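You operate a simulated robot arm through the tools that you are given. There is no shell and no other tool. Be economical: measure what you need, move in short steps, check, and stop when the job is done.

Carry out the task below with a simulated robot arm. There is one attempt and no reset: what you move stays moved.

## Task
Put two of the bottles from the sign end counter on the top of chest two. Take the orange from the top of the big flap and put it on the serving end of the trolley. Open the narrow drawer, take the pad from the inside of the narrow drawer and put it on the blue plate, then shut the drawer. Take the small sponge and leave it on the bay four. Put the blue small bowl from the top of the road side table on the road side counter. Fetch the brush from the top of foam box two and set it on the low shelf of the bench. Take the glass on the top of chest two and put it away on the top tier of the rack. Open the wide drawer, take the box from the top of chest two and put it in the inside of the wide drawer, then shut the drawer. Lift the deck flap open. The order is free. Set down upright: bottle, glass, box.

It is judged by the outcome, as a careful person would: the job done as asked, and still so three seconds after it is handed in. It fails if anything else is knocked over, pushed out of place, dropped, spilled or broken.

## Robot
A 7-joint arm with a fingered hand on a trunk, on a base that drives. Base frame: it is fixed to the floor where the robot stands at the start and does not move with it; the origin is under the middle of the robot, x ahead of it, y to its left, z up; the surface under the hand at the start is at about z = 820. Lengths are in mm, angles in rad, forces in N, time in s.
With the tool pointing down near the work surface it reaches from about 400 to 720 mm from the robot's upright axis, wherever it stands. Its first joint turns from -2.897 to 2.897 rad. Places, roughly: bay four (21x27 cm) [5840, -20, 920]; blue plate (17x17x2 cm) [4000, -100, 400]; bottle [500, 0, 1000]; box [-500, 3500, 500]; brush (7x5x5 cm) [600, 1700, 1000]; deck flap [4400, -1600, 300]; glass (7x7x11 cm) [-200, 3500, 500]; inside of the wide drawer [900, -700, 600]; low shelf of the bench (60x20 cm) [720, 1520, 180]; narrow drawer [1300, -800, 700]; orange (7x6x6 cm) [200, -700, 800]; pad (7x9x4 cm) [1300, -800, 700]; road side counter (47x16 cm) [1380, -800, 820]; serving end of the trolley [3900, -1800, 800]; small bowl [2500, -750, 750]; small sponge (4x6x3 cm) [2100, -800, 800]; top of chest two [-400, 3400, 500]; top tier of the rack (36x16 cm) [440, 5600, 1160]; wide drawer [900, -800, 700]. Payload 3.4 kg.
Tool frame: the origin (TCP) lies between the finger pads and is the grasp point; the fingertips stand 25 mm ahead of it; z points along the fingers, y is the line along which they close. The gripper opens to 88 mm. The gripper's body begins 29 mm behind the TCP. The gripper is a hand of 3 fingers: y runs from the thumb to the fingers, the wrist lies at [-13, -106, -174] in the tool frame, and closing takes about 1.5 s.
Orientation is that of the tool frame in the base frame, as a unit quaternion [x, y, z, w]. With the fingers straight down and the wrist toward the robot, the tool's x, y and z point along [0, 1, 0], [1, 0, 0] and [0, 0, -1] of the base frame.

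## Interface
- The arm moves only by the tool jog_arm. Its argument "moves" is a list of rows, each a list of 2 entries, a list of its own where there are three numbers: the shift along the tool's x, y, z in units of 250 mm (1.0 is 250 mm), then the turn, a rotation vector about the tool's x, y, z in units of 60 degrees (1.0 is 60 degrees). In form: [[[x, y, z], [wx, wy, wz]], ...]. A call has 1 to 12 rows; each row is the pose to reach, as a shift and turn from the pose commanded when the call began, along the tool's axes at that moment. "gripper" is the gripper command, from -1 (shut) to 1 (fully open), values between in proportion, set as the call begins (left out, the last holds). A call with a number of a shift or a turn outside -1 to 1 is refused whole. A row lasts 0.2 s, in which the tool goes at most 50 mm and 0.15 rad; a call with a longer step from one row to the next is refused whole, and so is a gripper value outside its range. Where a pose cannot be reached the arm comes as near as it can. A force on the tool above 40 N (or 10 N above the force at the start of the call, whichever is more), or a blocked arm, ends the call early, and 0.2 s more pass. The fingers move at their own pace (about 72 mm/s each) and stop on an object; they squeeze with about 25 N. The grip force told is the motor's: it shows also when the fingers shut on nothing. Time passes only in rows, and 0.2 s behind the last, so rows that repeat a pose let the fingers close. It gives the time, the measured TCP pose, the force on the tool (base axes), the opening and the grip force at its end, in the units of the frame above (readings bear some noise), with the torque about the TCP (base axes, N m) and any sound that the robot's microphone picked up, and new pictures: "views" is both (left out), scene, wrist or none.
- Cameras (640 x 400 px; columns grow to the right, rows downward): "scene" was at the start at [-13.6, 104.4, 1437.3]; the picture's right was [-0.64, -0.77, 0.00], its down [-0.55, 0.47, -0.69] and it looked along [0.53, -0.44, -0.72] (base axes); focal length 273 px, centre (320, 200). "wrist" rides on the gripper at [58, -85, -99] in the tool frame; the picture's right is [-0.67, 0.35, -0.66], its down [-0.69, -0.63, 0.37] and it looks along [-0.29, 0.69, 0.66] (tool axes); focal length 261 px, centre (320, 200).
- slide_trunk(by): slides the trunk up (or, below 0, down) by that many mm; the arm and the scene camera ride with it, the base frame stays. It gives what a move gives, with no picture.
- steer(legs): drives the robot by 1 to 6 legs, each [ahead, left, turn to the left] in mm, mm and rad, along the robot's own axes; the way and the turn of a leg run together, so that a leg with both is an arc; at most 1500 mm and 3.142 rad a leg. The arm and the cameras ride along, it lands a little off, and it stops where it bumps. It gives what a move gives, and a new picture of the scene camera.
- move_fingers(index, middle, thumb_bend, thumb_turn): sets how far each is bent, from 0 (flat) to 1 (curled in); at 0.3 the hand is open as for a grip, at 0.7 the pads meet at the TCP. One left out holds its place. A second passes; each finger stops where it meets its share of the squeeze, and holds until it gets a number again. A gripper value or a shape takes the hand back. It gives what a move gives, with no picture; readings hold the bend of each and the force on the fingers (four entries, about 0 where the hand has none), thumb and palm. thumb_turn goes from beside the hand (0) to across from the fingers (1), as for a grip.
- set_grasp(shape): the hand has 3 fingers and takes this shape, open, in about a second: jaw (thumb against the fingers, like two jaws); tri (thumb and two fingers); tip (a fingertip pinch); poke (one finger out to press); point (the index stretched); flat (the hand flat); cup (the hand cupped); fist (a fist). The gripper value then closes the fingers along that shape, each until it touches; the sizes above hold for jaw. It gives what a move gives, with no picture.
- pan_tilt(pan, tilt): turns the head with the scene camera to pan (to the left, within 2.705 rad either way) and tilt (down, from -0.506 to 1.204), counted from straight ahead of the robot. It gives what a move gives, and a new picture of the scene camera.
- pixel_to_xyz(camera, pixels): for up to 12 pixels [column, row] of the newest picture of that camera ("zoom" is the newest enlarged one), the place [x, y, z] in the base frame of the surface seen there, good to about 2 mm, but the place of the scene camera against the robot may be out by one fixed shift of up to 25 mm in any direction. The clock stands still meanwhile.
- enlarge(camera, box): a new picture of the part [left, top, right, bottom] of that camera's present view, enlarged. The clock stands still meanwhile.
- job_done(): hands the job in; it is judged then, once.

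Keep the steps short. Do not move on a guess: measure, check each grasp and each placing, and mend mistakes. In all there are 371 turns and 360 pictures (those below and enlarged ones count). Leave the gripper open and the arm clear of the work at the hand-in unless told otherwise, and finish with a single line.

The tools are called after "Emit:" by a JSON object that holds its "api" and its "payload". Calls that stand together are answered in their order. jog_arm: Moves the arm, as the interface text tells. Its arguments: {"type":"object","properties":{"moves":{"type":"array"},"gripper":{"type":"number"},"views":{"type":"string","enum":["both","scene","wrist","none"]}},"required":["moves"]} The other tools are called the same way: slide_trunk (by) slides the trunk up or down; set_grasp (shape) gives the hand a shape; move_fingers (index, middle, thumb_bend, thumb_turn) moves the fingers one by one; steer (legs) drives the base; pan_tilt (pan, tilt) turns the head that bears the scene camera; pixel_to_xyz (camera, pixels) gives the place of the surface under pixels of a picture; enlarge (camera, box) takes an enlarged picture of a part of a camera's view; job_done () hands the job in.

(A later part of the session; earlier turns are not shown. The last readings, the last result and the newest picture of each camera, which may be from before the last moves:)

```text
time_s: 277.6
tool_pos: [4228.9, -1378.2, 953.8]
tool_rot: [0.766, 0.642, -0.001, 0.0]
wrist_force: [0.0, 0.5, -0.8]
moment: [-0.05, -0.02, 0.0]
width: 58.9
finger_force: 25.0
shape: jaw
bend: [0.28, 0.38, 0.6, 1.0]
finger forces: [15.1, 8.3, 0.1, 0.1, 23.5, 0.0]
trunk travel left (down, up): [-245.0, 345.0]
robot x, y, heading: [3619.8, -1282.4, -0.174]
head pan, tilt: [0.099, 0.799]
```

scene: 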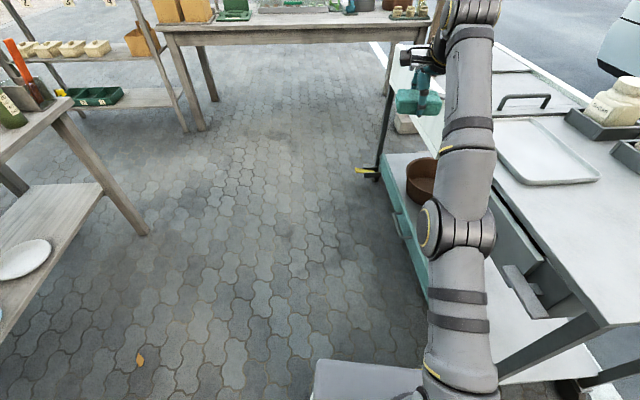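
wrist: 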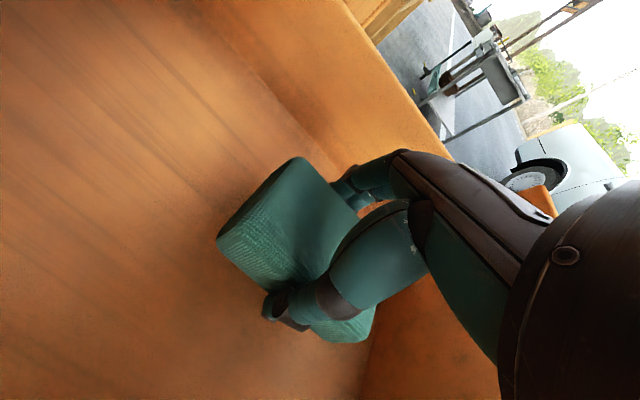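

The base touched something on the right (trolley side) and skewed to −0.17. I move left away first and straighten, then inspect the trolley.

Emit:
{"api": "steer", "payload": {"legs": [[-30, 160, 0], [0, 0, 0.17]]}}

Emit:
{"api": "pan_tilt", "payload": {"pan": -0.6, "tilt": 0.9}}

```text
time_s: 279.7
tool_pos: [4233.4, -1113.4, 954.0]
tool_rot: [0.71, 0.705, -0.001, 0.0]
wrist_force: [0.1, 0.3, -0.4]
moment: [-0.03, -0.02, -0.02]
width: 59.0
finger_force: 24.6
shape: jaw
bend: [0.28, 0.38, 0.6, 1.0]
finger forces: [15.1, 8.4, 0.1, 0.1, 23.3, 0.0]
trunk travel left (down, up): [-245.0, 345.0]
robot x, y, heading: [3615.9, -1123.9, -0.002]
head pan, tilt: [0.099, 0.799]
```

scene: 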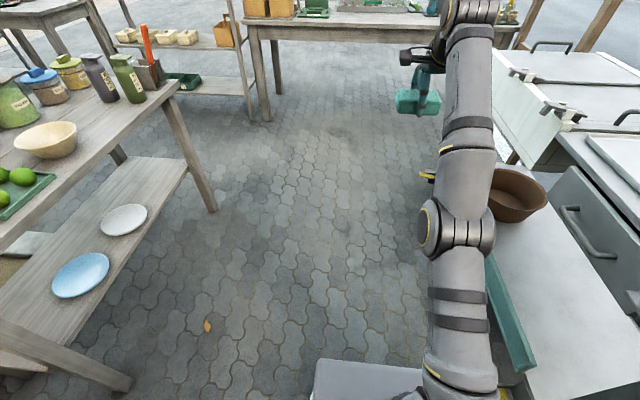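

```text
time_s: 280.8
tool_pos: [4233.3, -1113.8, 954.0]
tool_rot: [0.709, 0.705, -0.002, 0.0]
wrist_force: [-0.2, 0.4, -0.5]
moment: [0.02, -0.03, 0.03]
width: 59.0
finger_force: 25.4
shape: jaw
bend: [0.28, 0.38, 0.6, 1.0]
finger forces: [15.2, 8.2, 0.0, 0.1, 23.3, 0.0]
trunk travel left (down, up): [-245.0, 345.0]
robot x, y, heading: [3618.1, -1124.1, 0.001]
head pan, tilt: [-0.6, 0.901]
```

scene: 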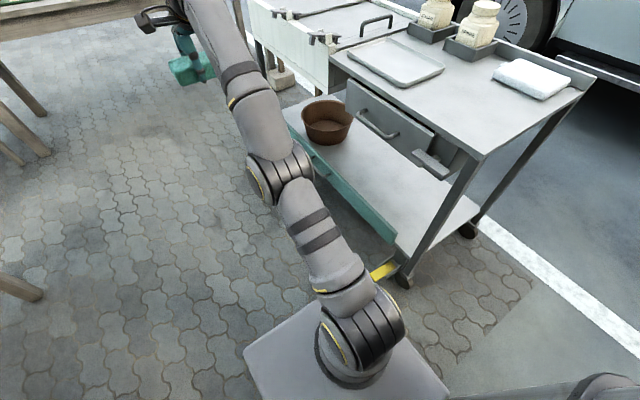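

Emit:
{"api": "pixel_to_xyz", "payload": {"camera": "scene", "pixels": [[401, 281], [468, 235], [485, 160], [570, 100], [380, 270], [350, 195], [310, 85], [290, 110]]}}

Emit:
{"api": "enlarge", "payload": {"camera": "scene", "box": [220, 0, 600, 300]}}

```text
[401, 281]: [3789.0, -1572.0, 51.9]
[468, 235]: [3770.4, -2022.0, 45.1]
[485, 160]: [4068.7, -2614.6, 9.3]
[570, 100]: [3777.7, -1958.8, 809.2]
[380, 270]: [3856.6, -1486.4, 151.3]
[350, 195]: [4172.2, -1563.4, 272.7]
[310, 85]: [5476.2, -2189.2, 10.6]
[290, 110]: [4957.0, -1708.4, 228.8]
```

```text
1.33 times, centred on (410, 150) of scene
```

zoom: 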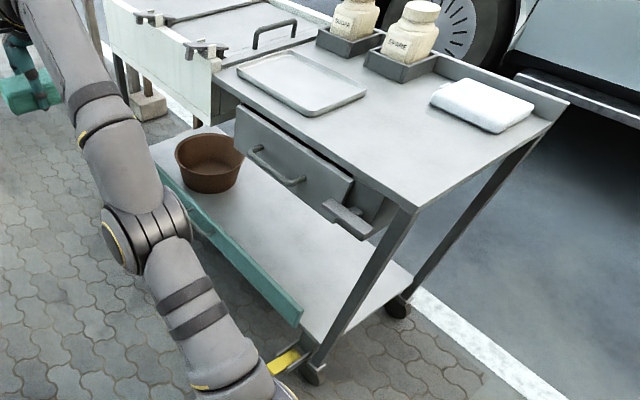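

The trolley stands fine (I brushed its yellow pedal at y≈−1486; I'll keep clear). Now I move in front of the plate and turn to face it.

Emit:
{"api": "steer", "payload": {"legs": [[415, 60, 0], [0, 0, 1.57]]}}

Emit:
{"api": "slide_trunk", "payload": {"by": -240}}

Emit:
{"api": "pan_tilt", "payload": {"pan": 0.1, "tilt": 0.7}}

```text
time_s: 287.2
tool_pos: [4029.5, -448.6, 954.4]
tool_rot: [0.004, 1.0, -0.001, 0.001]
wrist_force: [0.5, -0.6, -0.6]
moment: [0.02, 0.02, -0.01]
width: 58.6
finger_force: 24.6
shape: jaw
bend: [0.28, 0.38, 0.6, 1.0]
finger forces: [14.8, 8.0, 0.0, 0.0, 22.9, 0.0]
trunk travel left (down, up): [-245.0, 345.0]
robot x, y, heading: [4038.8, -1063.9, 1.568]
head pan, tilt: [-0.6, 0.901]
```

scene: 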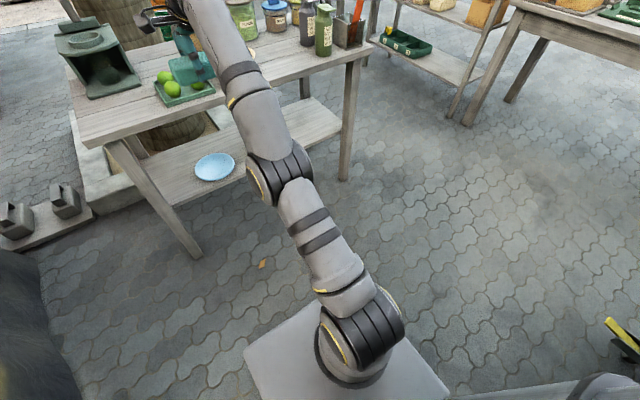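

```text
time_s: 289.7
tool_pos: [4029.7, -448.4, 714.7]
tool_rot: [0.003, 1.0, -0.001, 0.001]
wrist_force: [-1.0, -0.1, 0.3]
moment: [0.02, 0.01, 0.0]
width: 58.5
finger_force: 24.9
shape: jaw
bend: [0.28, 0.38, 0.6, 1.0]
finger forces: [14.8, 8.0, 0.1, 0.0, 22.9, 0.0]
trunk travel left (down, up): [-5.0, 585.0]
robot x, y, heading: [4034.6, -1060.0, 1.569]
head pan, tilt: [-0.6, 0.901]
```

```text
time_s: 290.7
tool_pos: [4030.1, -448.4, 713.9]
tool_rot: [0.003, 1.0, 0.0, 0.001]
wrist_force: [-0.2, 0.3, -0.6]
moment: [-0.02, 0.0, -0.01]
width: 58.6
finger_force: 25.1
shape: jaw
bend: [0.28, 0.38, 0.6, 1.0]
finger forces: [14.8, 8.0, 0.0, 0.1, 22.8, 0.1]
trunk travel left (down, up): [-5.0, 585.0]
robot x, y, heading: [4039.9, -1063.1, 1.57]
head pan, tilt: [0.099, 0.7]
```

scene: 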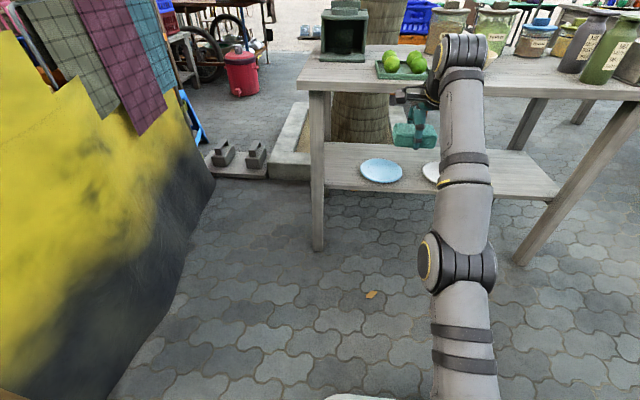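

Emit:
{"api": "pixel_to_xyz", "payload": {"camera": "scene", "pixels": [[381, 170], [361, 170], [402, 172], [381, 160], [381, 182], [350, 82], [350, 92], [350, 150], [330, 185], [318, 240]]}}

Emit:
{"api": "jog_arm", "payload": {"moves": [[[0, 0, 0.19], [0, 0, 0]], [[0, 0, 0.38], [0, 0, 0]], [[0, 0, 0.57], [0, 0, 0]], [[0, 0, 0.76], [0, 0, 0]], [[0, 0, 0.95], [0, 0, 0]]]}}

```text
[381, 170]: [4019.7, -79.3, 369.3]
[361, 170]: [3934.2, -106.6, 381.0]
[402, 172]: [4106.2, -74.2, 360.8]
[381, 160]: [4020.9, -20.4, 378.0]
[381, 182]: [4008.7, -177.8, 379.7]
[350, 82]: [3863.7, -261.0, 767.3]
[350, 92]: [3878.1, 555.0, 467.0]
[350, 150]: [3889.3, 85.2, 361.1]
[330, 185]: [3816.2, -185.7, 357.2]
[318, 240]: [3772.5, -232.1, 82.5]
```

```text
time_s: 291.9
tool_pos: [4031.4, -345.9, 510.8]
tool_rot: [0.003, 1.0, -0.001, 0.001]
wrist_force: [0.7, 0.0, -0.4]
moment: [0.0, 0.0, 0.02]
width: 58.5
finger_force: 25.3
shape: jaw
bend: [0.28, 0.39, 0.6, 1.0]
finger forces: [14.8, 8.0, 0.1, 0.0, 22.8, 0.0]
out of reach, approached as far as the arm can: row 1, 2, 3, 4, 5
trunk travel left (down, up): [-5.0, 585.0]
robot x, y, heading: [4034.5, -1061.9, 1.565]
head pan, tilt: [0.099, 0.7]
```

scene: 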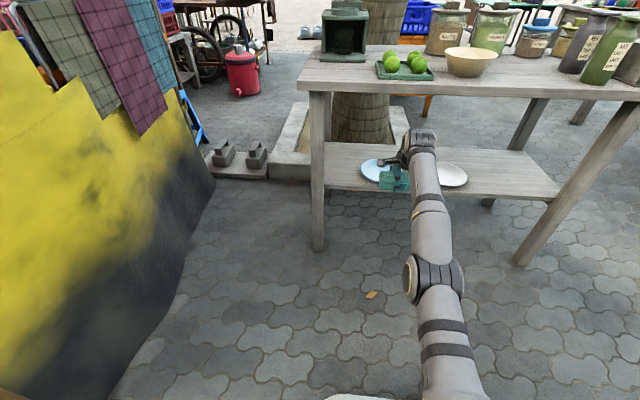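
wrist: 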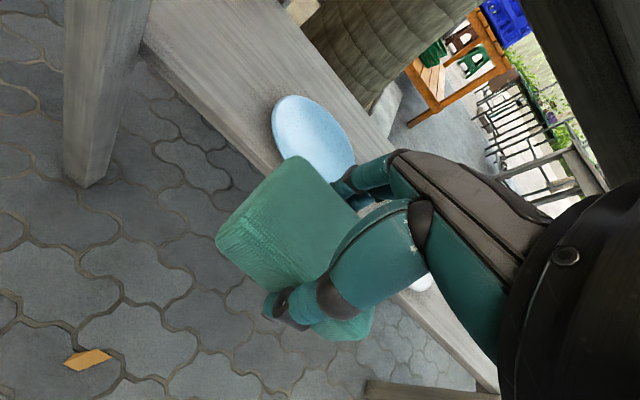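

Emit:
{"api": "jog_arm", "payload": {"moves": [[[0, -0.2, 0], [0, 0, 0]], [[0, -0.4, 0.1], [0, 0, 0]]], "views": "none"}}

```text
refused: row 2 steps farther than a row can; nothing moved
```

Emit:
{"api": "jog_arm", "payload": {"moves": [[[0, -0.15, 0], [0, 0, 0]], [[0, -0.3, 0.1], [0, 0, 0]]], "views": "none"}}

```text
time_s: 292.5
tool_pos: [4031.8, -344.6, 507.5]
tool_rot: [0.003, 1.0, -0.002, 0.001]
wrist_force: [0.1, 0.2, 0.6]
moment: [0.01, -0.02, 0.03]
width: 58.4
finger_force: 25.1
shape: jaw
bend: [0.28, 0.39, 0.6, 1.0]
finger forces: [14.9, 8.0, 0.2, 0.1, 22.8, 0.0]
out of reach, approached as far as the arm can: row 1, 2
trunk travel left (down, up): [-5.0, 585.0]
robot x, y, heading: [4037.4, -1060.4, 1.569]
head pan, tilt: [0.099, 0.7]
```

Emit:
{"api": "jog_arm", "payload": {"moves": [[[0, -0.15, 0], [0, 0, 0]], [[0, -0.3, 0], [0, 0, 0]], [[0, -0.45, 0], [0, 0, 0]], [[0, -0.6, 0], [0, 0, 0]]], "views": "scene"}}

```text
time_s: 293.5
tool_pos: [4032.9, -358.2, 551.0]
tool_rot: [0.004, 1.0, -0.002, 0.001]
wrist_force: [-0.5, -0.4, 0.0]
moment: [0.03, 0.0, 0.02]
width: 58.4
finger_force: 24.6
shape: jaw
bend: [0.28, 0.39, 0.6, 1.0]
finger forces: [14.8, 7.9, 0.0, 0.0, 22.7, 0.0]
out of reach, approached as far as the arm can: row 1, 2, 3, 4
trunk travel left (down, up): [-5.0, 585.0]
robot x, y, heading: [4040.5, -1063.5, 1.569]
head pan, tilt: [0.099, 0.7]
```

scene: 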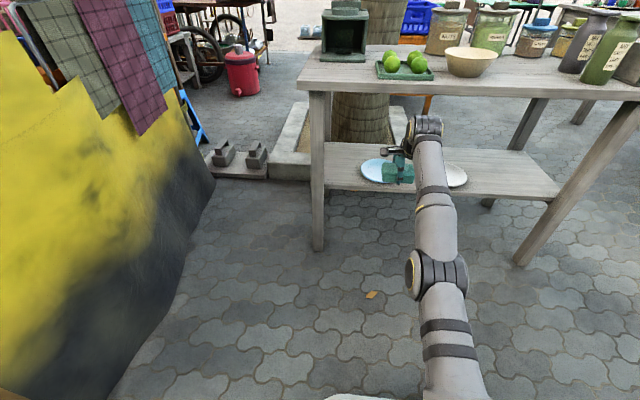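

The arm is caught in an awkward branch. I raise the trunk and fold the arm in at a comfortable height to recover the normal elbow-up shape.

Emit:
{"api": "slide_trunk", "payload": {"by": 250}}

Emit:
{"api": "jog_arm", "payload": {"moves": [[[0, 0, -0.19], [0, 0, 0]], [[0, 0, -0.38], [0, 0, 0]], [[0, 0, -0.57], [0, 0, 0]], [[0, 0, -0.76], [0, 0, 0]], [[0, 0, -0.95], [0, 0, 0]]], "views": "scene"}}

```text
time_s: 296.1
tool_pos: [4032.9, -357.3, 798.4]
tool_rot: [0.003, 1.0, -0.001, 0.001]
wrist_force: [-0.1, 0.3, -1.0]
moment: [-0.03, 0.01, 0.02]
width: 58.4
finger_force: 25.1
shape: jaw
bend: [0.28, 0.39, 0.6, 1.0]
finger forces: [14.8, 8.0, 0.1, 0.1, 22.8, 0.1]
trunk travel left (down, up): [-255.0, 335.0]
robot x, y, heading: [4037.0, -1064.1, 1.572]
head pan, tilt: [0.099, 0.7]
```

```text
time_s: 297.3
tool_pos: [4044.1, -428.0, 940.7]
tool_rot: [0.004, 1.0, -0.001, 0.001]
wrist_force: [0.0, 0.2, 0.3]
moment: [0.03, 0.02, 0.01]
width: 58.5
finger_force: 25.1
shape: jaw
bend: [0.28, 0.39, 0.6, 1.0]
finger forces: [14.8, 8.0, 0.0, 0.0, 22.9, 0.0]
out of reach, approached as far as the arm can: row 1, 2, 3, 4, 5
trunk travel left (down, up): [-255.0, 335.0]
robot x, y, heading: [4039.6, -1066.5, 1.57]
head pan, tilt: [0.099, 0.7]
```

scene: 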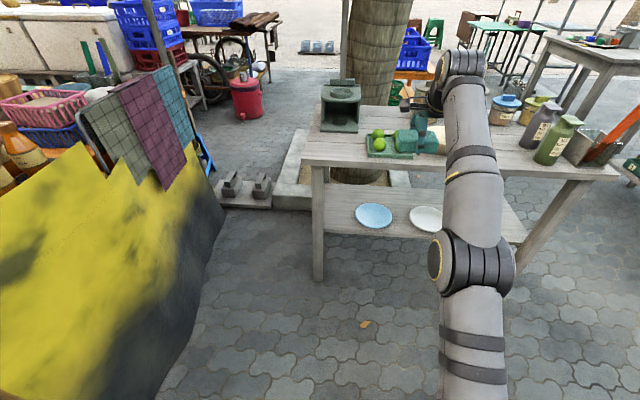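

Emit:
{"api": "jog_arm", "payload": {"moves": [[[0, -0.15, 0], [0, 0, 0]], [[0, -0.3, 0], [0, 0, 0]], [[0, -0.45, 0], [0, 0, 0]], [[0, -0.6, 0], [0, 0, 0]]], "views": "none"}}

Emit:
{"api": "jog_arm", "payload": {"moves": [[[0, 0, -0.15], [0, 0, 0]], [[0, 0, -0.3], [0, 0, 0]], [[0, 0, -0.45], [0, 0, 0]], [[0, 0, -0.6], [0, 0, 0]]], "views": "scene"}}

```text
time_s: 298.3
tool_pos: [4039.9, -578.3, 939.9]
tool_rot: [0.003, 1.0, -0.002, 0.001]
wrist_force: [-0.1, 0.5, -0.9]
moment: [0.0, -0.01, 0.0]
width: 58.1
finger_force: 24.9
shape: jaw
bend: [0.28, 0.39, 0.6, 1.0]
finger forces: [14.6, 7.9, 0.0, 0.0, 22.6, 0.0]
trunk travel left (down, up): [-255.0, 335.0]
robot x, y, heading: [4038.9, -1060.2, 1.565]
head pan, tilt: [0.099, 0.7]
```

```text
time_s: 299.3
tool_pos: [4041.0, -587.1, 1087.0]
tool_rot: [0.003, 1.0, -0.003, 0.0]
wrist_force: [-0.1, -0.3, -1.0]
moment: [0.04, -0.03, 0.03]
width: 58.1
finger_force: 24.8
shape: jaw
bend: [0.28, 0.39, 0.6, 1.0]
finger forces: [14.7, 8.0, 0.0, 0.0, 22.5, 0.0]
out of reach, approached as far as the arm can: row 4
trunk travel left (down, up): [-255.0, 335.0]
robot x, y, heading: [4042.5, -1060.4, 1.569]
head pan, tilt: [0.099, 0.7]
```

scene: 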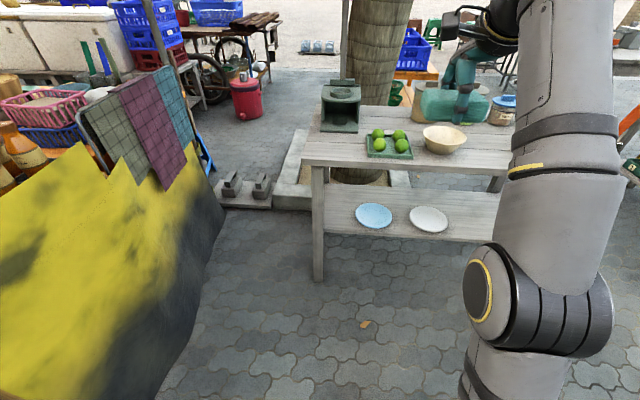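

Emit:
{"api": "jog_arm", "payload": {"moves": [[[0, 0, 0.19], [0, 0, 0]], [[0, 0, 0.38], [0, 0, 0]], [[0, 0, 0.57], [0, 0, 0]], [[0, 0, 0.76], [0, 0, 0]], [[0, 0, 0.95], [0, 0, 0]]], "views": "none"}}

Emit:
{"api": "jog_arm", "payload": {"moves": [[[0, 0, 0.19], [0, 0, 0]], [[0, 0, 0.38], [0, 0, 0]], [[0, 0, 0.57], [0, 0, 0]], [[0, 0, 0.7], [0, 0, 0]]], "views": "scene"}}

```text
time_s: 300.5
tool_pos: [4042.1, -584.5, 847.5]
tool_rot: [0.003, 1.0, -0.001, 0.0]
wrist_force: [0.3, 0.1, -0.5]
moment: [-0.02, -0.01, 0.0]
width: 57.6
finger_force: 24.7
shape: jaw
bend: [0.28, 0.39, 0.6, 1.0]
finger forces: [14.6, 7.8, 0.1, 0.0, 22.3, 0.1]
trunk travel left (down, up): [-255.0, 335.0]
robot x, y, heading: [4038.0, -1063.7, 1.569]
head pan, tilt: [0.099, 0.7]
```

```text
time_s: 301.5
tool_pos: [4042.0, -585.2, 672.7]
tool_rot: [0.003, 1.0, -0.001, 0.002]
wrist_force: [-0.2, 0.8, 0.3]
moment: [0.0, -0.03, 0.01]
width: 57.6
finger_force: 25.6
shape: jaw
bend: [0.28, 0.39, 0.6, 1.0]
finger forces: [14.5, 8.0, 0.0, 0.0, 22.3, 0.0]
trunk travel left (down, up): [-255.0, 335.0]
robot x, y, heading: [4036.0, -1061.8, 1.572]
head pan, tilt: [0.099, 0.7]
```

scene: 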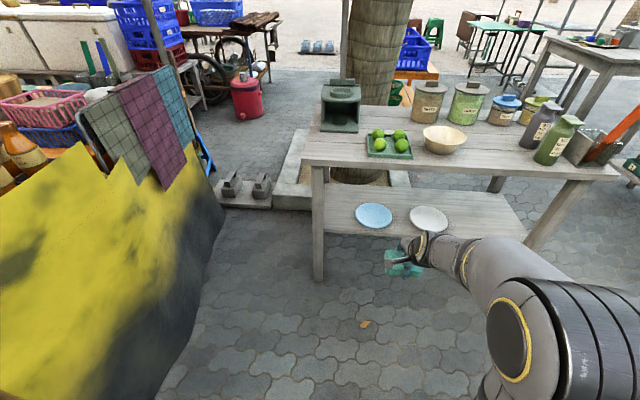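

Good: normal elbow-up shape again. I lower the trunk 245 mm and drive 330 ahead to bring the pad to the shelf edge.

Emit:
{"api": "slide_trunk", "payload": {"by": -245}}

Emit:
{"api": "steer", "payload": {"legs": [[290, 0, 0]]}}

Emit:
{"api": "jog_arm", "payload": {"moves": [[[0, 0, 0], [0, 0, 0]]], "views": "wrist"}}

```text
time_s: 304.1
tool_pos: [4043.5, -585.8, 428.7]
tool_rot: [0.002, 1.0, -0.001, 0.001]
wrist_force: [0.1, -0.4, 0.4]
moment: [0.02, 0.0, 0.0]
width: 57.7
finger_force: 24.9
shape: jaw
bend: [0.28, 0.39, 0.6, 1.0]
finger forces: [14.5, 7.7, 0.0, 0.0, 22.3, 0.1]
trunk travel left (down, up): [-10.0, 580.0]
robot x, y, heading: [4038.3, -1063.8, 1.569]
head pan, tilt: [0.099, 0.7]
```

```text
time_s: 306.1
tool_pos: [4043.0, -293.9, 428.7]
tool_rot: [0.004, 1.0, -0.002, 0.001]
wrist_force: [-0.8, 0.3, 0.9]
moment: [0.0, 0.03, -0.02]
width: 57.6
finger_force: 25.0
shape: jaw
bend: [0.28, 0.39, 0.6, 1.0]
finger forces: [14.5, 7.8, 0.0, 0.1, 22.3, 0.0]
trunk travel left (down, up): [-10.0, 580.0]
robot x, y, heading: [4038.9, -770.8, 1.57]
head pan, tilt: [0.099, 0.7]
```

scene: 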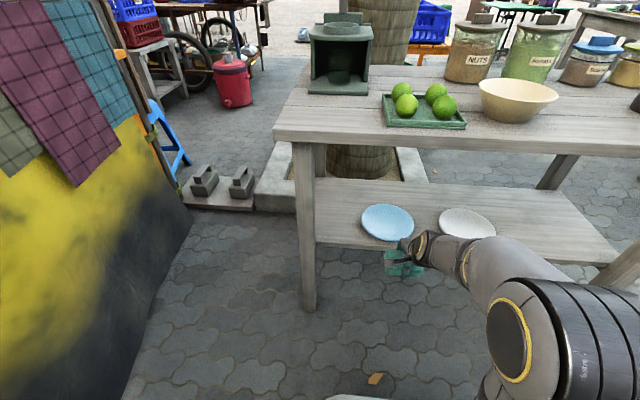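

```text
time_s: 306.5
tool_pos: [4043.7, -294.1, 428.3]
tool_rot: [0.003, 1.0, -0.001, 0.001]
wrist_force: [-0.1, 0.1, -0.3]
moment: [0.02, 0.03, 0.02]
width: 57.6
finger_force: 25.6
shape: jaw
bend: [0.28, 0.39, 0.6, 1.0]
finger forces: [14.4, 7.8, 0.0, 0.0, 22.3, 0.0]
trunk travel left (down, up): [-10.0, 580.0]
robot x, y, heading: [4038.8, -769.4, 1.572]
head pan, tilt: [0.099, 0.7]
```

wrist: 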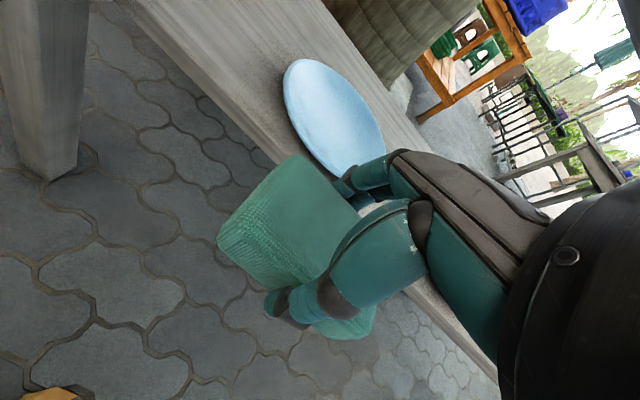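

Emit:
{"api": "pixel_to_xyz", "payload": {"camera": "wrist", "pixels": [[330, 115], [287, 80], [381, 145], [300, 62], [318, 150], [345, 80], [240, 100], [340, 170], [300, 135]]}}

```text
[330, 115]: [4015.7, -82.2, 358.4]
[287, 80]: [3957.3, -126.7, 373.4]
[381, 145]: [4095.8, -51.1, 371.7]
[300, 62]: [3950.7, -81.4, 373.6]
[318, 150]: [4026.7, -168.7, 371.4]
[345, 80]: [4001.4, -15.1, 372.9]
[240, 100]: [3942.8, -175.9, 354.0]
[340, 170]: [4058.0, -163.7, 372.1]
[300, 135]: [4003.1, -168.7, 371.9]
```

Plate centre (4026,−90), rim z 372, inside 358. I drive 190 ahead and align.

Emit:
{"api": "steer", "payload": {"legs": [[190, 0, 0]]}}

Emit:
{"api": "jog_arm", "payload": {"moves": [[[0.068, 0.05, 0.04], [0, 0, 0]], [[0.068, 0.05, 0.08], [0, 0, 0]]]}}

```text
time_s: 308.0
tool_pos: [4043.6, -102.6, 427.2]
tool_rot: [0.004, 1.0, -0.002, 0.001]
wrist_force: [0.0, 0.4, -0.8]
moment: [0.01, -0.02, 0.0]
width: 57.6
finger_force: 24.8
shape: jaw
bend: [0.28, 0.39, 0.6, 1.0]
finger forces: [14.4, 7.8, 0.1, 0.0, 22.4, 0.0]
trunk travel left (down, up): [-10.0, 580.0]
robot x, y, heading: [4034.5, -580.7, 1.569]
head pan, tilt: [0.099, 0.7]
```

scene: 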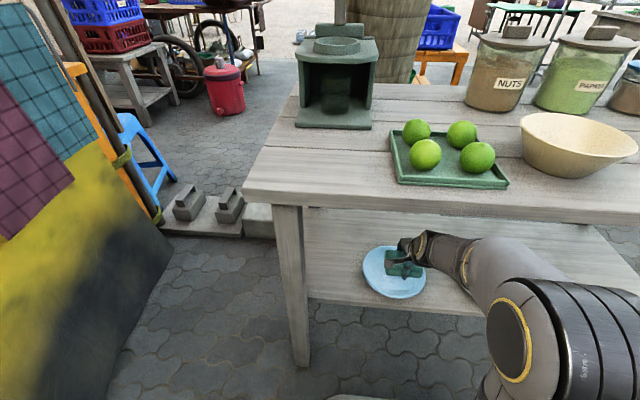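

```text
time_s: 308.6
tool_pos: [4026.9, -89.7, 407.2]
tool_rot: [0.003, 1.0, -0.001, 0.001]
wrist_force: [-0.8, 0.4, -1.4]
moment: [-0.02, -0.04, -0.01]
width: 57.7
finger_force: 25.0
shape: jaw
bend: [0.28, 0.39, 0.6, 1.0]
finger forces: [14.5, 7.8, 0.0, 0.1, 22.3, 0.0]
trunk travel left (down, up): [-10.0, 580.0]
robot x, y, heading: [4037.9, -582.4, 1.572]
head pan, tilt: [0.099, 0.7]
```

scene: 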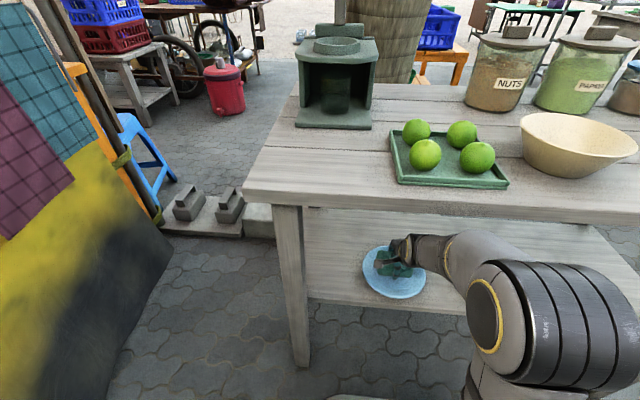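
wrist: 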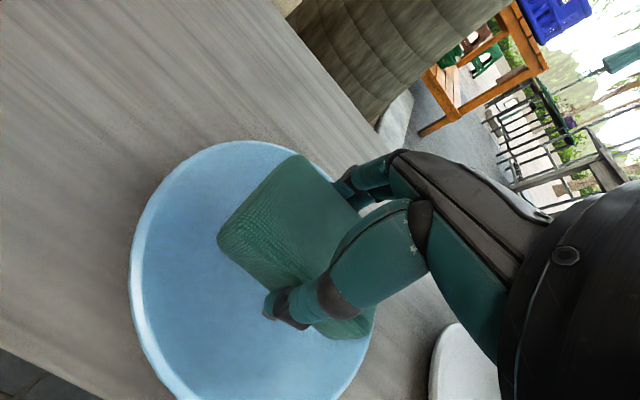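

The pad is above the plate centre. I lower until light contact.

Emit:
{"api": "jog_arm", "payload": {"moves": [[[0, 0, 0.04], [0, 0, 0]], [[0, 0, 0.064], [0, 0, 0]], [[0, 0, 0.076], [0, 0, 0]]], "views": "none"}}

```text
time_s: 309.3
tool_pos: [4026.5, -87.4, 396.1]
tool_rot: [0.006, 1.0, 0.008, 0.0]
wrist_force: [0.0, -4.4, 22.1]
moment: [-0.54, 0.05, 0.0]
width: 55.5
finger_force: 25.4
shape: jaw
bend: [0.29, 0.4, 0.6, 1.0]
finger forces: [13.7, 7.1, 0.0, 0.0, 35.0, 0.0]
trunk travel left (down, up): [-10.0, 580.0]
robot x, y, heading: [4040.5, -578.5, 1.558]
head pan, tilt: [0.099, 0.7]
stopped in row 3: the force on the tool passed its limit at 44 N (the readings are from after the stop); the commanded pose is now the measured one
```

Contact with the plate at TCP 396 (pad's edges meet the dished plate). I ease up 3 mm and release.

Emit:
{"api": "jog_arm", "payload": {"moves": [[[0, -0.006, -0.014], [0, 0, 0]], [[0, -0.006, -0.014], [0, 0, 0]]], "views": "none"}}

Emit:
{"api": "jog_arm", "payload": {"moves": [[[0, 0, 0], [0, 0, 0]], [[0, 0, 0], [0, 0, 0]], [[0, 0, 0], [0, 0, 0]], [[0, 0, 0], [0, 0, 0]], [[0, 0, -0.06], [0, 0, 0]], [[0, 0, -0.14], [0, 0, 0]], [[0, 0, -0.24], [0, 0, 0]]], "gripper": 1, "views": "wrist"}}

```text
time_s: 309.9
tool_pos: [4028.0, -88.1, 397.0]
tool_rot: [0.005, 1.0, 0.005, 0.001]
wrist_force: [0.0, 3.0, 4.6]
moment: [0.13, 0.04, 0.02]
width: 56.8
finger_force: 24.9
shape: jaw
bend: [0.28, 0.39, 0.6, 1.0]
finger forces: [17.0, 8.9, 0.0, 0.0, 23.2, 0.0]
trunk travel left (down, up): [-10.0, 580.0]
robot x, y, heading: [4041.3, -580.3, 1.565]
head pan, tilt: [0.099, 0.7]
```

```text
time_s: 311.5
tool_pos: [4026.2, -90.1, 457.8]
tool_rot: [0.004, 1.0, 0.005, 0.001]
wrist_force: [-0.4, -0.4, 0.5]
moment: [-0.04, 0.02, 0.0]
width: 87.5
finger_force: 0.0
shape: jaw
bend: [0.3, 0.3, 0.3, 0.98]
finger forces: [0.0, 0.0, 0.0, 0.0, 0.0, 0.0]
trunk travel left (down, up): [-10.0, 580.0]
robot x, y, heading: [4038.0, -580.1, 1.565]
head pan, tilt: [0.099, 0.7]
```

wrist: 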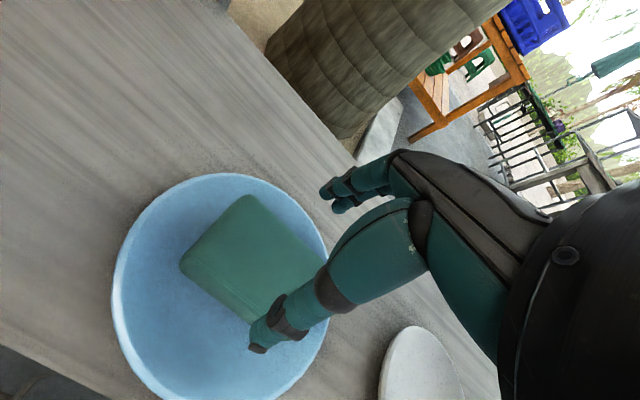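

The pad lies flat on the blue plate. I back out and turn to look at the trolley's deck flap.

Emit:
{"api": "steer", "payload": {"legs": [[-430, 0, 0]]}}

Emit:
{"api": "slide_trunk", "payload": {"by": 300}}

Emit:
{"api": "steer", "payload": {"legs": [[0, 0, -1.57], [300, 0, 0]]}}

Emit:
{"api": "pan_tilt", "payload": {"pan": -1.5, "tilt": 0.85}}

```text
time_s: 314.2
tool_pos: [4025.6, -519.0, 456.7]
tool_rot: [0.004, 1.0, 0.005, 0.0]
wrist_force: [0.0, 0.4, 1.1]
moment: [-0.01, 0.01, 0.01]
width: 87.5
finger_force: 0.0
shape: jaw
bend: [0.3, 0.3, 0.3, 0.98]
finger forces: [0.0, 0.0, 0.1, 0.0, 0.0, 0.1]
trunk travel left (down, up): [-10.0, 580.0]
robot x, y, heading: [4036.9, -1007.4, 1.564]
head pan, tilt: [0.099, 0.7]
```

scene: 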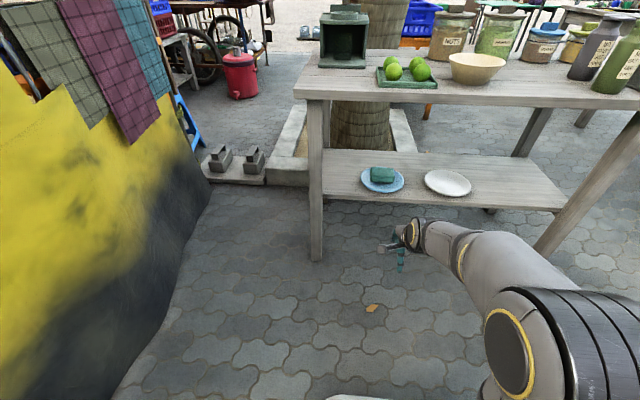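

```text
time_s: 317.2
tool_pos: [4026.6, -518.9, 756.5]
tool_rot: [0.004, 1.0, 0.005, 0.001]
wrist_force: [-0.1, -1.2, 0.0]
moment: [0.0, 0.01, -0.05]
width: 87.6
finger_force: 0.0
shape: jaw
bend: [0.3, 0.3, 0.3, 0.98]
finger forces: [0.0, 0.1, 0.0, 0.0, 0.0, 0.0]
trunk travel left (down, up): [-310.0, 280.0]
robot x, y, heading: [4034.6, -1007.7, 1.569]
head pan, tilt: [0.099, 0.7]
```

```text
time_s: 323.0
tool_pos: [4826.4, -1003.0, 756.8]
tool_rot: [0.713, 0.702, 0.003, 0.004]
wrist_force: [-0.6, 0.0, -0.6]
moment: [0.02, -0.02, -0.03]
width: 87.7
finger_force: 0.0
shape: jaw
bend: [0.3, 0.3, 0.3, 0.98]
finger forces: [0.0, 0.0, 0.1, 0.0, 0.0, 0.0]
trunk travel left (down, up): [-310.0, 280.0]
robot x, y, heading: [4337.0, -1014.7, -0.01]
head pan, tilt: [0.099, 0.7]
```

scene: 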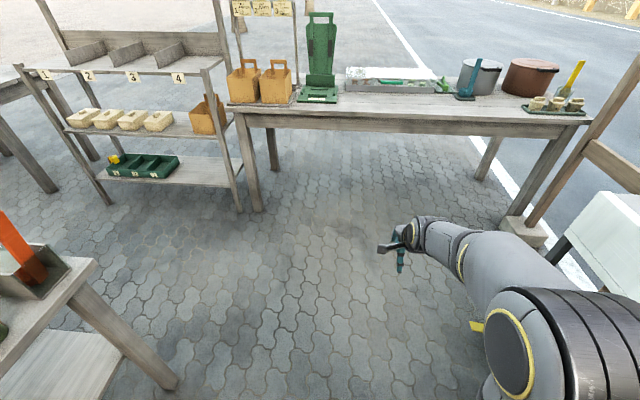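

```text
time_s: 324.7
tool_pos: [4825.9, -1001.7, 757.6]
tool_rot: [0.713, 0.702, 0.002, 0.003]
wrist_force: [0.0, -0.4, -0.1]
moment: [-0.01, 0.0, 0.0]
width: 87.5
finger_force: 0.1
shape: jaw
bend: [0.3, 0.3, 0.3, 0.98]
finger forces: [0.0, 0.0, 0.0, 0.1, 0.0, 0.1]
trunk travel left (down, up): [-310.0, 280.0]
robot x, y, heading: [4335.4, -1011.8, -0.006]
head pan, tilt: [-1.499, 0.85]
```

scene: 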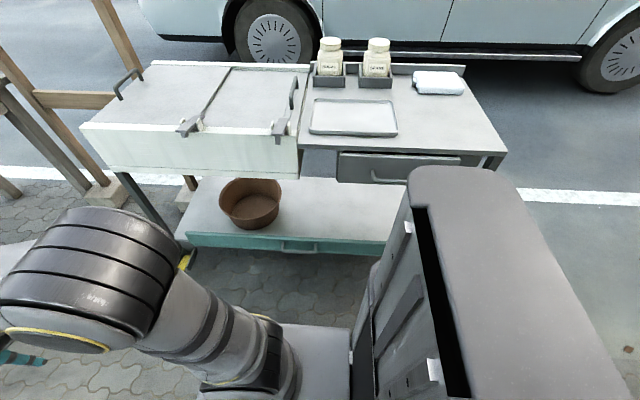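

Emit:
{"api": "enlarge", "payload": {"camera": "scene", "box": [150, 160, 420, 280]}}

Emit:
{"api": "pixel_to_xyz", "payload": {"camera": "scene", "pixels": [[200, 232], [200, 241], [300, 237], [300, 252], [385, 243], [310, 210], [285, 247], [330, 247], [190, 215], [370, 225], [250, 225], [252, 192]]}}

```text
2.37 times, centred on (285, 220) of scene
```

zoom: 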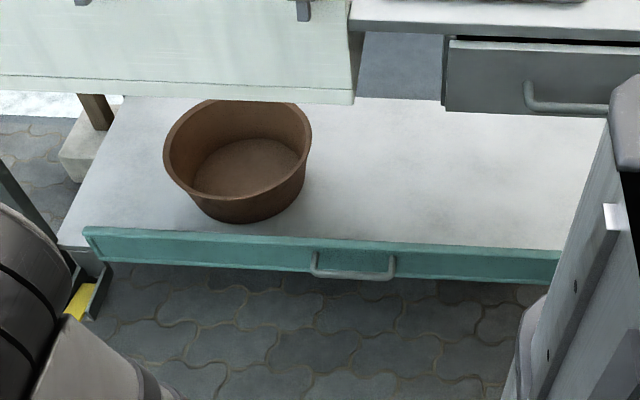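

```text
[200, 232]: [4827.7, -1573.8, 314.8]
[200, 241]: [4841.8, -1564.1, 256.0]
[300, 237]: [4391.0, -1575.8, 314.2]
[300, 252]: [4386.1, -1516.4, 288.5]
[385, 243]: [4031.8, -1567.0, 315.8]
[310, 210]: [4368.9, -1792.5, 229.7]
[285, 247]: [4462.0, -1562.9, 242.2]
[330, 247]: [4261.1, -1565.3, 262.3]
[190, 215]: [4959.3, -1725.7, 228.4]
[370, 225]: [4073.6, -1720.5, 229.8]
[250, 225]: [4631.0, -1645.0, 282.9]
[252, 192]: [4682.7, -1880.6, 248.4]
```

The teal flap has a bar handle near (4386,−1516,~280). I step away north 150 mm and turn to face it.

Emit:
{"api": "steer", "payload": {"legs": [[40, 170, 0], [0, 0, -1.565]]}}

Emit:
{"api": "pan_tilt", "payload": {"pan": 0.15, "tilt": 0.75}}

```text
time_s: 330.0
tool_pos: [4388.1, -1331.4, 757.6]
tool_rot: [1.0, -0.006, -0.001, 0.004]
wrist_force: [-0.1, 0.4, -0.2]
moment: [0.0, 0.01, -0.01]
width: 87.6
finger_force: 0.1
shape: jaw
bend: [0.3, 0.3, 0.3, 0.98]
finger forces: [0.1, 0.0, 0.0, 0.0, 0.0, 0.0]
trunk travel left (down, up): [-310.0, 280.0]
robot x, y, heading: [4376.6, -838.4, -1.579]
head pan, tilt: [-1.499, 0.85]
```

scene: 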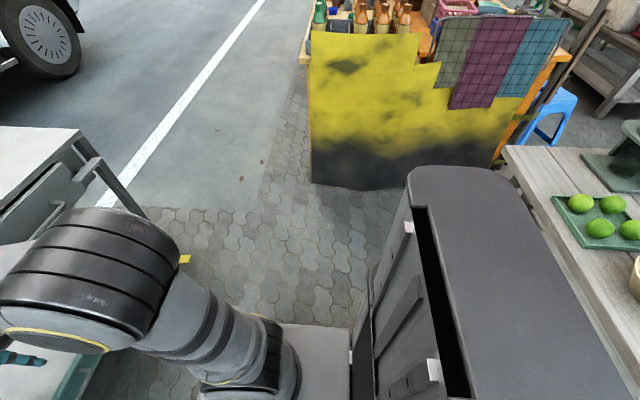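

```text
time_s: 331.7
tool_pos: [4388.4, -1330.6, 758.2]
tool_rot: [1.0, -0.006, -0.001, 0.005]
wrist_force: [-0.1, -1.2, 0.3]
moment: [0.02, 0.0, 0.02]
width: 87.6
finger_force: 0.1
shape: jaw
bend: [0.3, 0.3, 0.3, 0.98]
finger forces: [0.0, 0.0, 0.0, 0.0, 0.1, 0.0]
trunk travel left (down, up): [-310.0, 280.0]
robot x, y, heading: [4378.9, -840.6, -1.575]
head pan, tilt: [0.15, 0.75]
```

scene: 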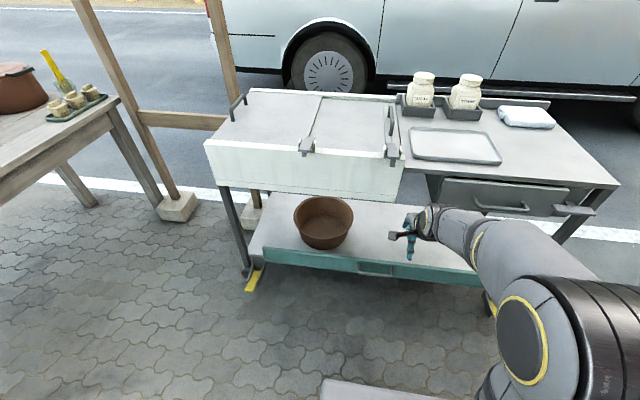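

Emit:
{"api": "slide_trunk", "payload": {"by": -300}}

Emit:
{"api": "jog_arm", "payload": {"moves": [[[0, 0, 0], [0, 0, 0]]]}}

```text
time_s: 334.7
tool_pos: [4388.8, -1331.0, 456.8]
tool_rot: [1.0, -0.006, -0.001, 0.004]
wrist_force: [0.1, -0.3, 0.1]
moment: [0.01, 0.02, 0.02]
width: 87.6
finger_force: 0.1
shape: jaw
bend: [0.3, 0.3, 0.3, 0.98]
finger forces: [0.1, 0.0, 0.0, 0.0, 0.0, 0.0]
trunk travel left (down, up): [-10.0, 580.0]
robot x, y, heading: [4379.5, -842.6, -1.578]
head pan, tilt: [0.15, 0.75]
```

```text
time_s: 335.1
tool_pos: [4389.0, -1330.9, 456.7]
tool_rot: [1.0, -0.006, 0.0, 0.005]
wrist_force: [-0.1, -1.2, -0.5]
moment: [0.02, 0.01, 0.01]
width: 87.7
finger_force: 0.1
shape: jaw
bend: [0.3, 0.3, 0.3, 0.98]
finger forces: [0.0, 0.1, 0.1, 0.1, 0.0, 0.0]
trunk travel left (down, up): [-10.0, 580.0]
robot x, y, heading: [4377.0, -842.2, -1.573]
head pan, tilt: [0.15, 0.75]
```

scene: 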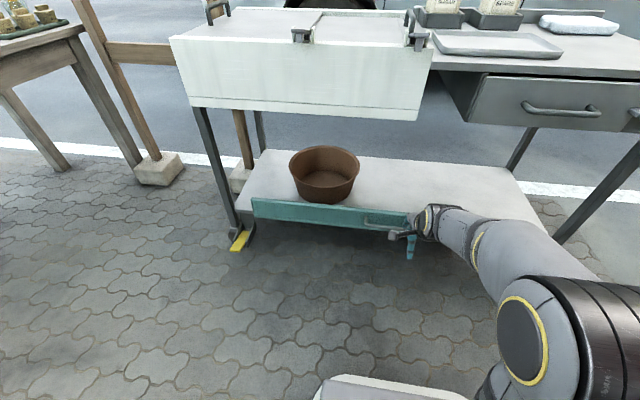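
wrist: 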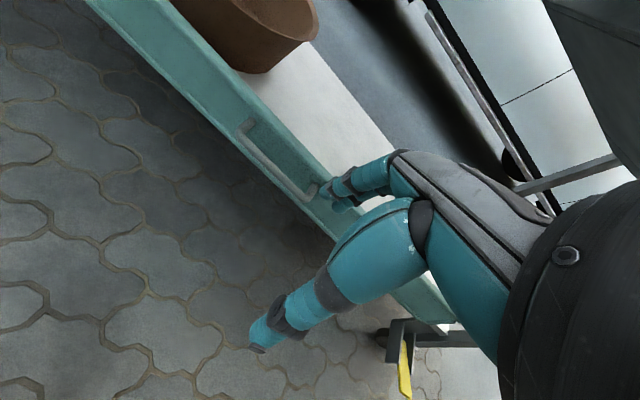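

Emit:
{"api": "enlarge", "payload": {"camera": "wrist", "box": [160, 60, 400, 230]}}

Emit:
{"api": "enlarge", "payload": {"camera": "scene", "box": [220, 170, 460, 290]}}

Emit:
{"api": "pixel_to_xyz", "payload": {"camera": "wrist", "pixels": [[241, 133], [255, 157], [275, 180], [300, 205], [250, 122], [312, 192], [290, 165], [270, 130], [205, 70], [190, 90], [310, 150], [280, 175]]}}

```text
2.35 times, centred on (280, 145) of wrist
```

zoom: 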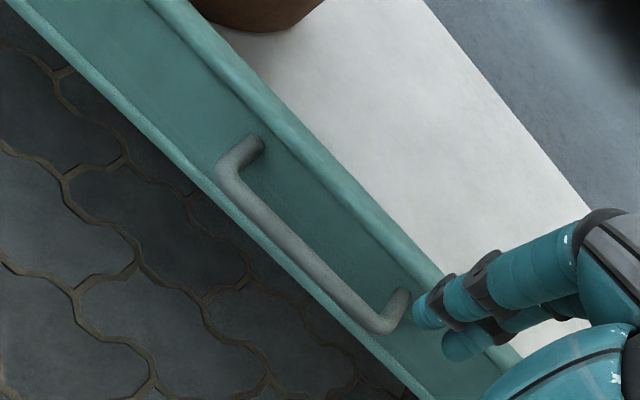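

```text
2.67 times, centred on (340, 230) of scene
```

zoom: 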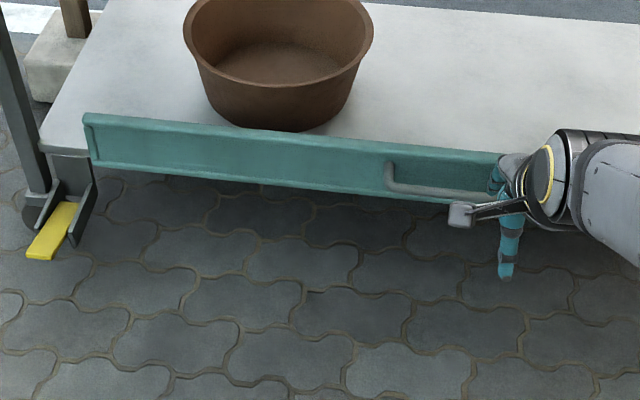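

```text
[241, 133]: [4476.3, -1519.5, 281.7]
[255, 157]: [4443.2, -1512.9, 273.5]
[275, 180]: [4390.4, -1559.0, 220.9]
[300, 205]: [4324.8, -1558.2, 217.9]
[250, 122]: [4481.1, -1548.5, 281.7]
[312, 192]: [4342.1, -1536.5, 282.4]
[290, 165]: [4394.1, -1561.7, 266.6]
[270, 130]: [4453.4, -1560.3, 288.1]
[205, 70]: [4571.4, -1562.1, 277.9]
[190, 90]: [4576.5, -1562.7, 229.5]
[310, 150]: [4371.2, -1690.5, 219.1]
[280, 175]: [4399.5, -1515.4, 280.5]
```

Bar: round, x 4340–4478, centre y≈−1520, z≈279, 40 mm in front of the panel. I drive 130 ahead, tilt the hand 20°, and part-close it.

Emit:
{"api": "steer", "payload": {"legs": [[130, 0, 0]]}}

Emit:
{"api": "jog_arm", "payload": {"moves": [[[0.04, 0, 0], [-0.12, 0, 0]], [[0.04, 0, 0], [-0.24, 0, 0]], [[0.04, 0, 0], [-0.333, 0, 0]], [[0.04, 0, 0], [-0.333, 0, 0]]], "gripper": -0.1, "views": "wrist"}}

```text
time_s: 336.4
tool_pos: [4387.7, -1460.6, 457.6]
tool_rot: [1.0, -0.006, -0.001, 0.005]
wrist_force: [-0.7, -0.6, 0.3]
moment: [-0.02, 0.0, 0.01]
width: 87.5
finger_force: 0.0
shape: jaw
bend: [0.3, 0.3, 0.3, 0.98]
finger forces: [0.0, 0.0, 0.1, 0.1, 0.1, 0.0]
trunk travel left (down, up): [-10.0, 580.0]
robot x, y, heading: [4373.6, -970.4, -1.578]
head pan, tilt: [0.15, 0.75]
```

scene: 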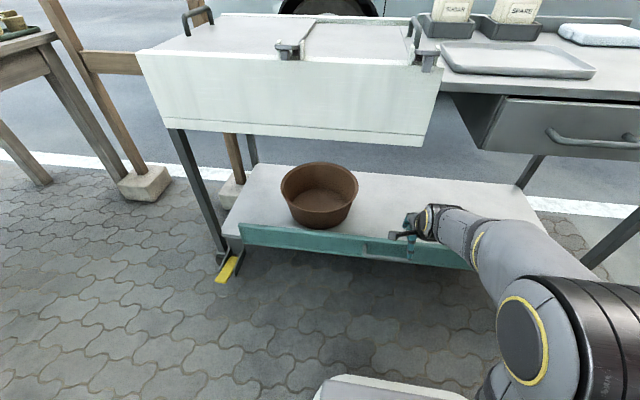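

```text
time_s: 337.4
tool_pos: [4398.3, -1460.7, 458.0]
tool_rot: [0.984, -0.007, -0.002, 0.179]
wrist_force: [0.4, -0.4, 0.2]
moment: [-0.01, 0.02, 0.0]
width: 40.0
finger_force: 0.0
shape: jaw
bend: [0.74, 0.46, 0.71, 1.0]
finger forces: [0.1, 0.0, 0.0, 0.0, 0.0, 0.0]
out of reach, approached as far as the arm can: row 2
trunk travel left (down, up): [-10.0, 580.0]
robot x, y, heading: [4378.5, -969.2, -1.578]
head pan, tilt: [0.15, 0.75]
```

wrist: 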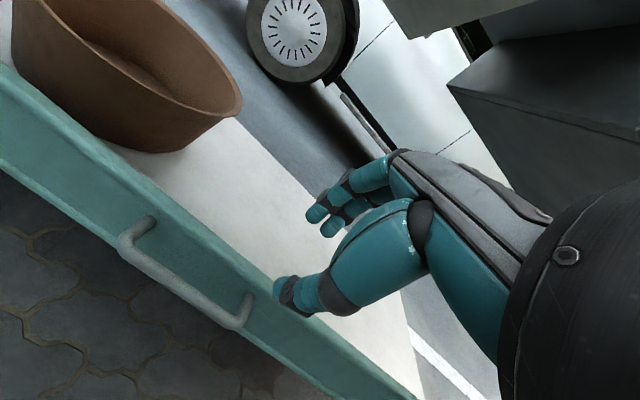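

Emit:
{"api": "pixel_to_xyz", "payload": {"camera": "wrist", "pixels": [[128, 247], [160, 270], [190, 295], [230, 318], [150, 222], [250, 298], [200, 250], [100, 180], [175, 283], [215, 305]]}}

```text
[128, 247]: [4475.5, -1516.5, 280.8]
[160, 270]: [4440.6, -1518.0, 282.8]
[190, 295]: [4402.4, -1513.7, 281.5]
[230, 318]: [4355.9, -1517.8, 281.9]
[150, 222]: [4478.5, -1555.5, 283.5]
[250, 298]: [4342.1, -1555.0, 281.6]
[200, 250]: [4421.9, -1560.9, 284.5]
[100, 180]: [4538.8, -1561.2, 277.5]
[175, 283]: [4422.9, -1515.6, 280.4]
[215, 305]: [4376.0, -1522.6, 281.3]
```

Emit:
{"api": "jog_arm", "payload": {"moves": [[[0.02, -0.034, 0.15], [0, 0, 0]], [[0.02, -0.034, 0.32], [0, 0, 0]], [[0.02, -0.034, 0.48], [0, 0, 0]], [[0.02, -0.034, 0.6], [0, 0, 0]], [[0.02, -0.034, 0.68], [0, 0, 0]], [[0.02, -0.034, 0.726], [0, 0, 0]]], "gripper": -0.23, "views": "wrist"}}

```text
time_s: 338.8
tool_pos: [4402.5, -1516.3, 283.6]
tool_rot: [0.984, -0.006, -0.003, 0.178]
wrist_force: [0.7, 0.6, -1.2]
moment: [0.0, 0.0, 0.03]
width: 34.1
finger_force: 0.0
shape: jaw
bend: [0.74, 0.49, 0.72, 1.0]
finger forces: [0.1, 0.1, 0.0, 0.0, 0.0, 0.0]
trunk travel left (down, up): [-10.0, 580.0]
robot x, y, heading: [4379.2, -966.3, -1.581]
head pan, tilt: [0.15, 0.75]
```

wrist: 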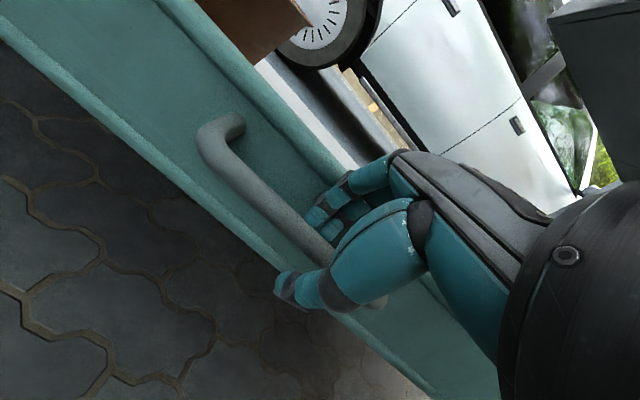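

Bar is between the fingers. I close, then test a 15 mm outward pull to feel the hinge.

Emit:
{"api": "jog_arm", "payload": {"moves": [[[0, 0, 0], [0, 0, 0]], [[0, 0, 0], [0, 0, 0]], [[0, 0, 0], [0, 0, 0]], [[0, 0, 0], [0, 0, 0]], [[0, 0, 0], [0, 0, 0]]], "gripper": -1, "views": "none"}}

Emit:
{"api": "jog_arm", "payload": {"moves": [[[0, -0.028, -0.01], [0, 0, 0]], [[0, -0.056, -0.02], [0, 0, 0]], [[0, -0.056, -0.02], [0, 0, 0]]], "views": "wrist"}}

```text
time_s: 340.0
tool_pos: [4401.5, -1516.3, 283.3]
tool_rot: [0.984, -0.006, -0.002, 0.176]
wrist_force: [0.0, -4.2, -17.9]
moment: [0.03, 0.03, -0.02]
width: 3.6
finger_force: 25.7
shape: jaw
bend: [0.71, 0.69, 0.73, 1.0]
finger forces: [14.6, 6.2, 0.1, 0.1, 23.8, 0.0]
trunk travel left (down, up): [-10.0, 580.0]
robot x, y, heading: [4372.6, -973.3, -1.577]
head pan, tilt: [0.15, 0.75]
```

```text
time_s: 340.4
tool_pos: [4402.2, -1511.0, 282.1]
tool_rot: [0.984, -0.006, -0.001, 0.177]
wrist_force: [-1.5, -23.4, -27.6]
moment: [-0.08, 0.04, 0.0]
width: 2.8
finger_force: 24.9
shape: jaw
bend: [0.63, 0.66, 0.73, 1.0]
finger forces: [19.9, 9.3, 0.0, 0.0, 21.5, 0.1]
trunk travel left (down, up): [-10.0, 580.0]
robot x, y, heading: [4376.0, -971.8, -1.576]
head pan, tilt: [0.15, 0.75]
stopped in row 2: the force on the tool passed its limit at 44 N (the readings are from after the stop); the commanded pose is now the measured one
```

wrist: 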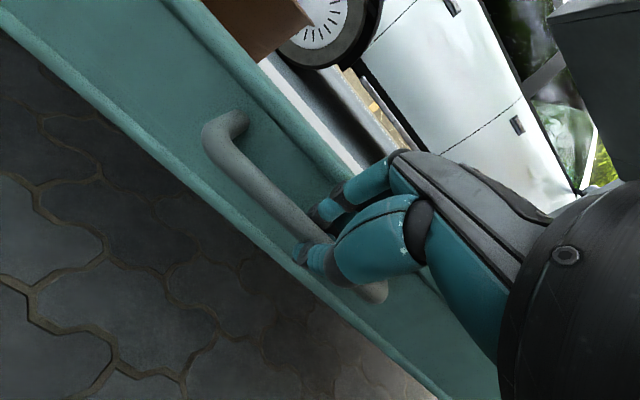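

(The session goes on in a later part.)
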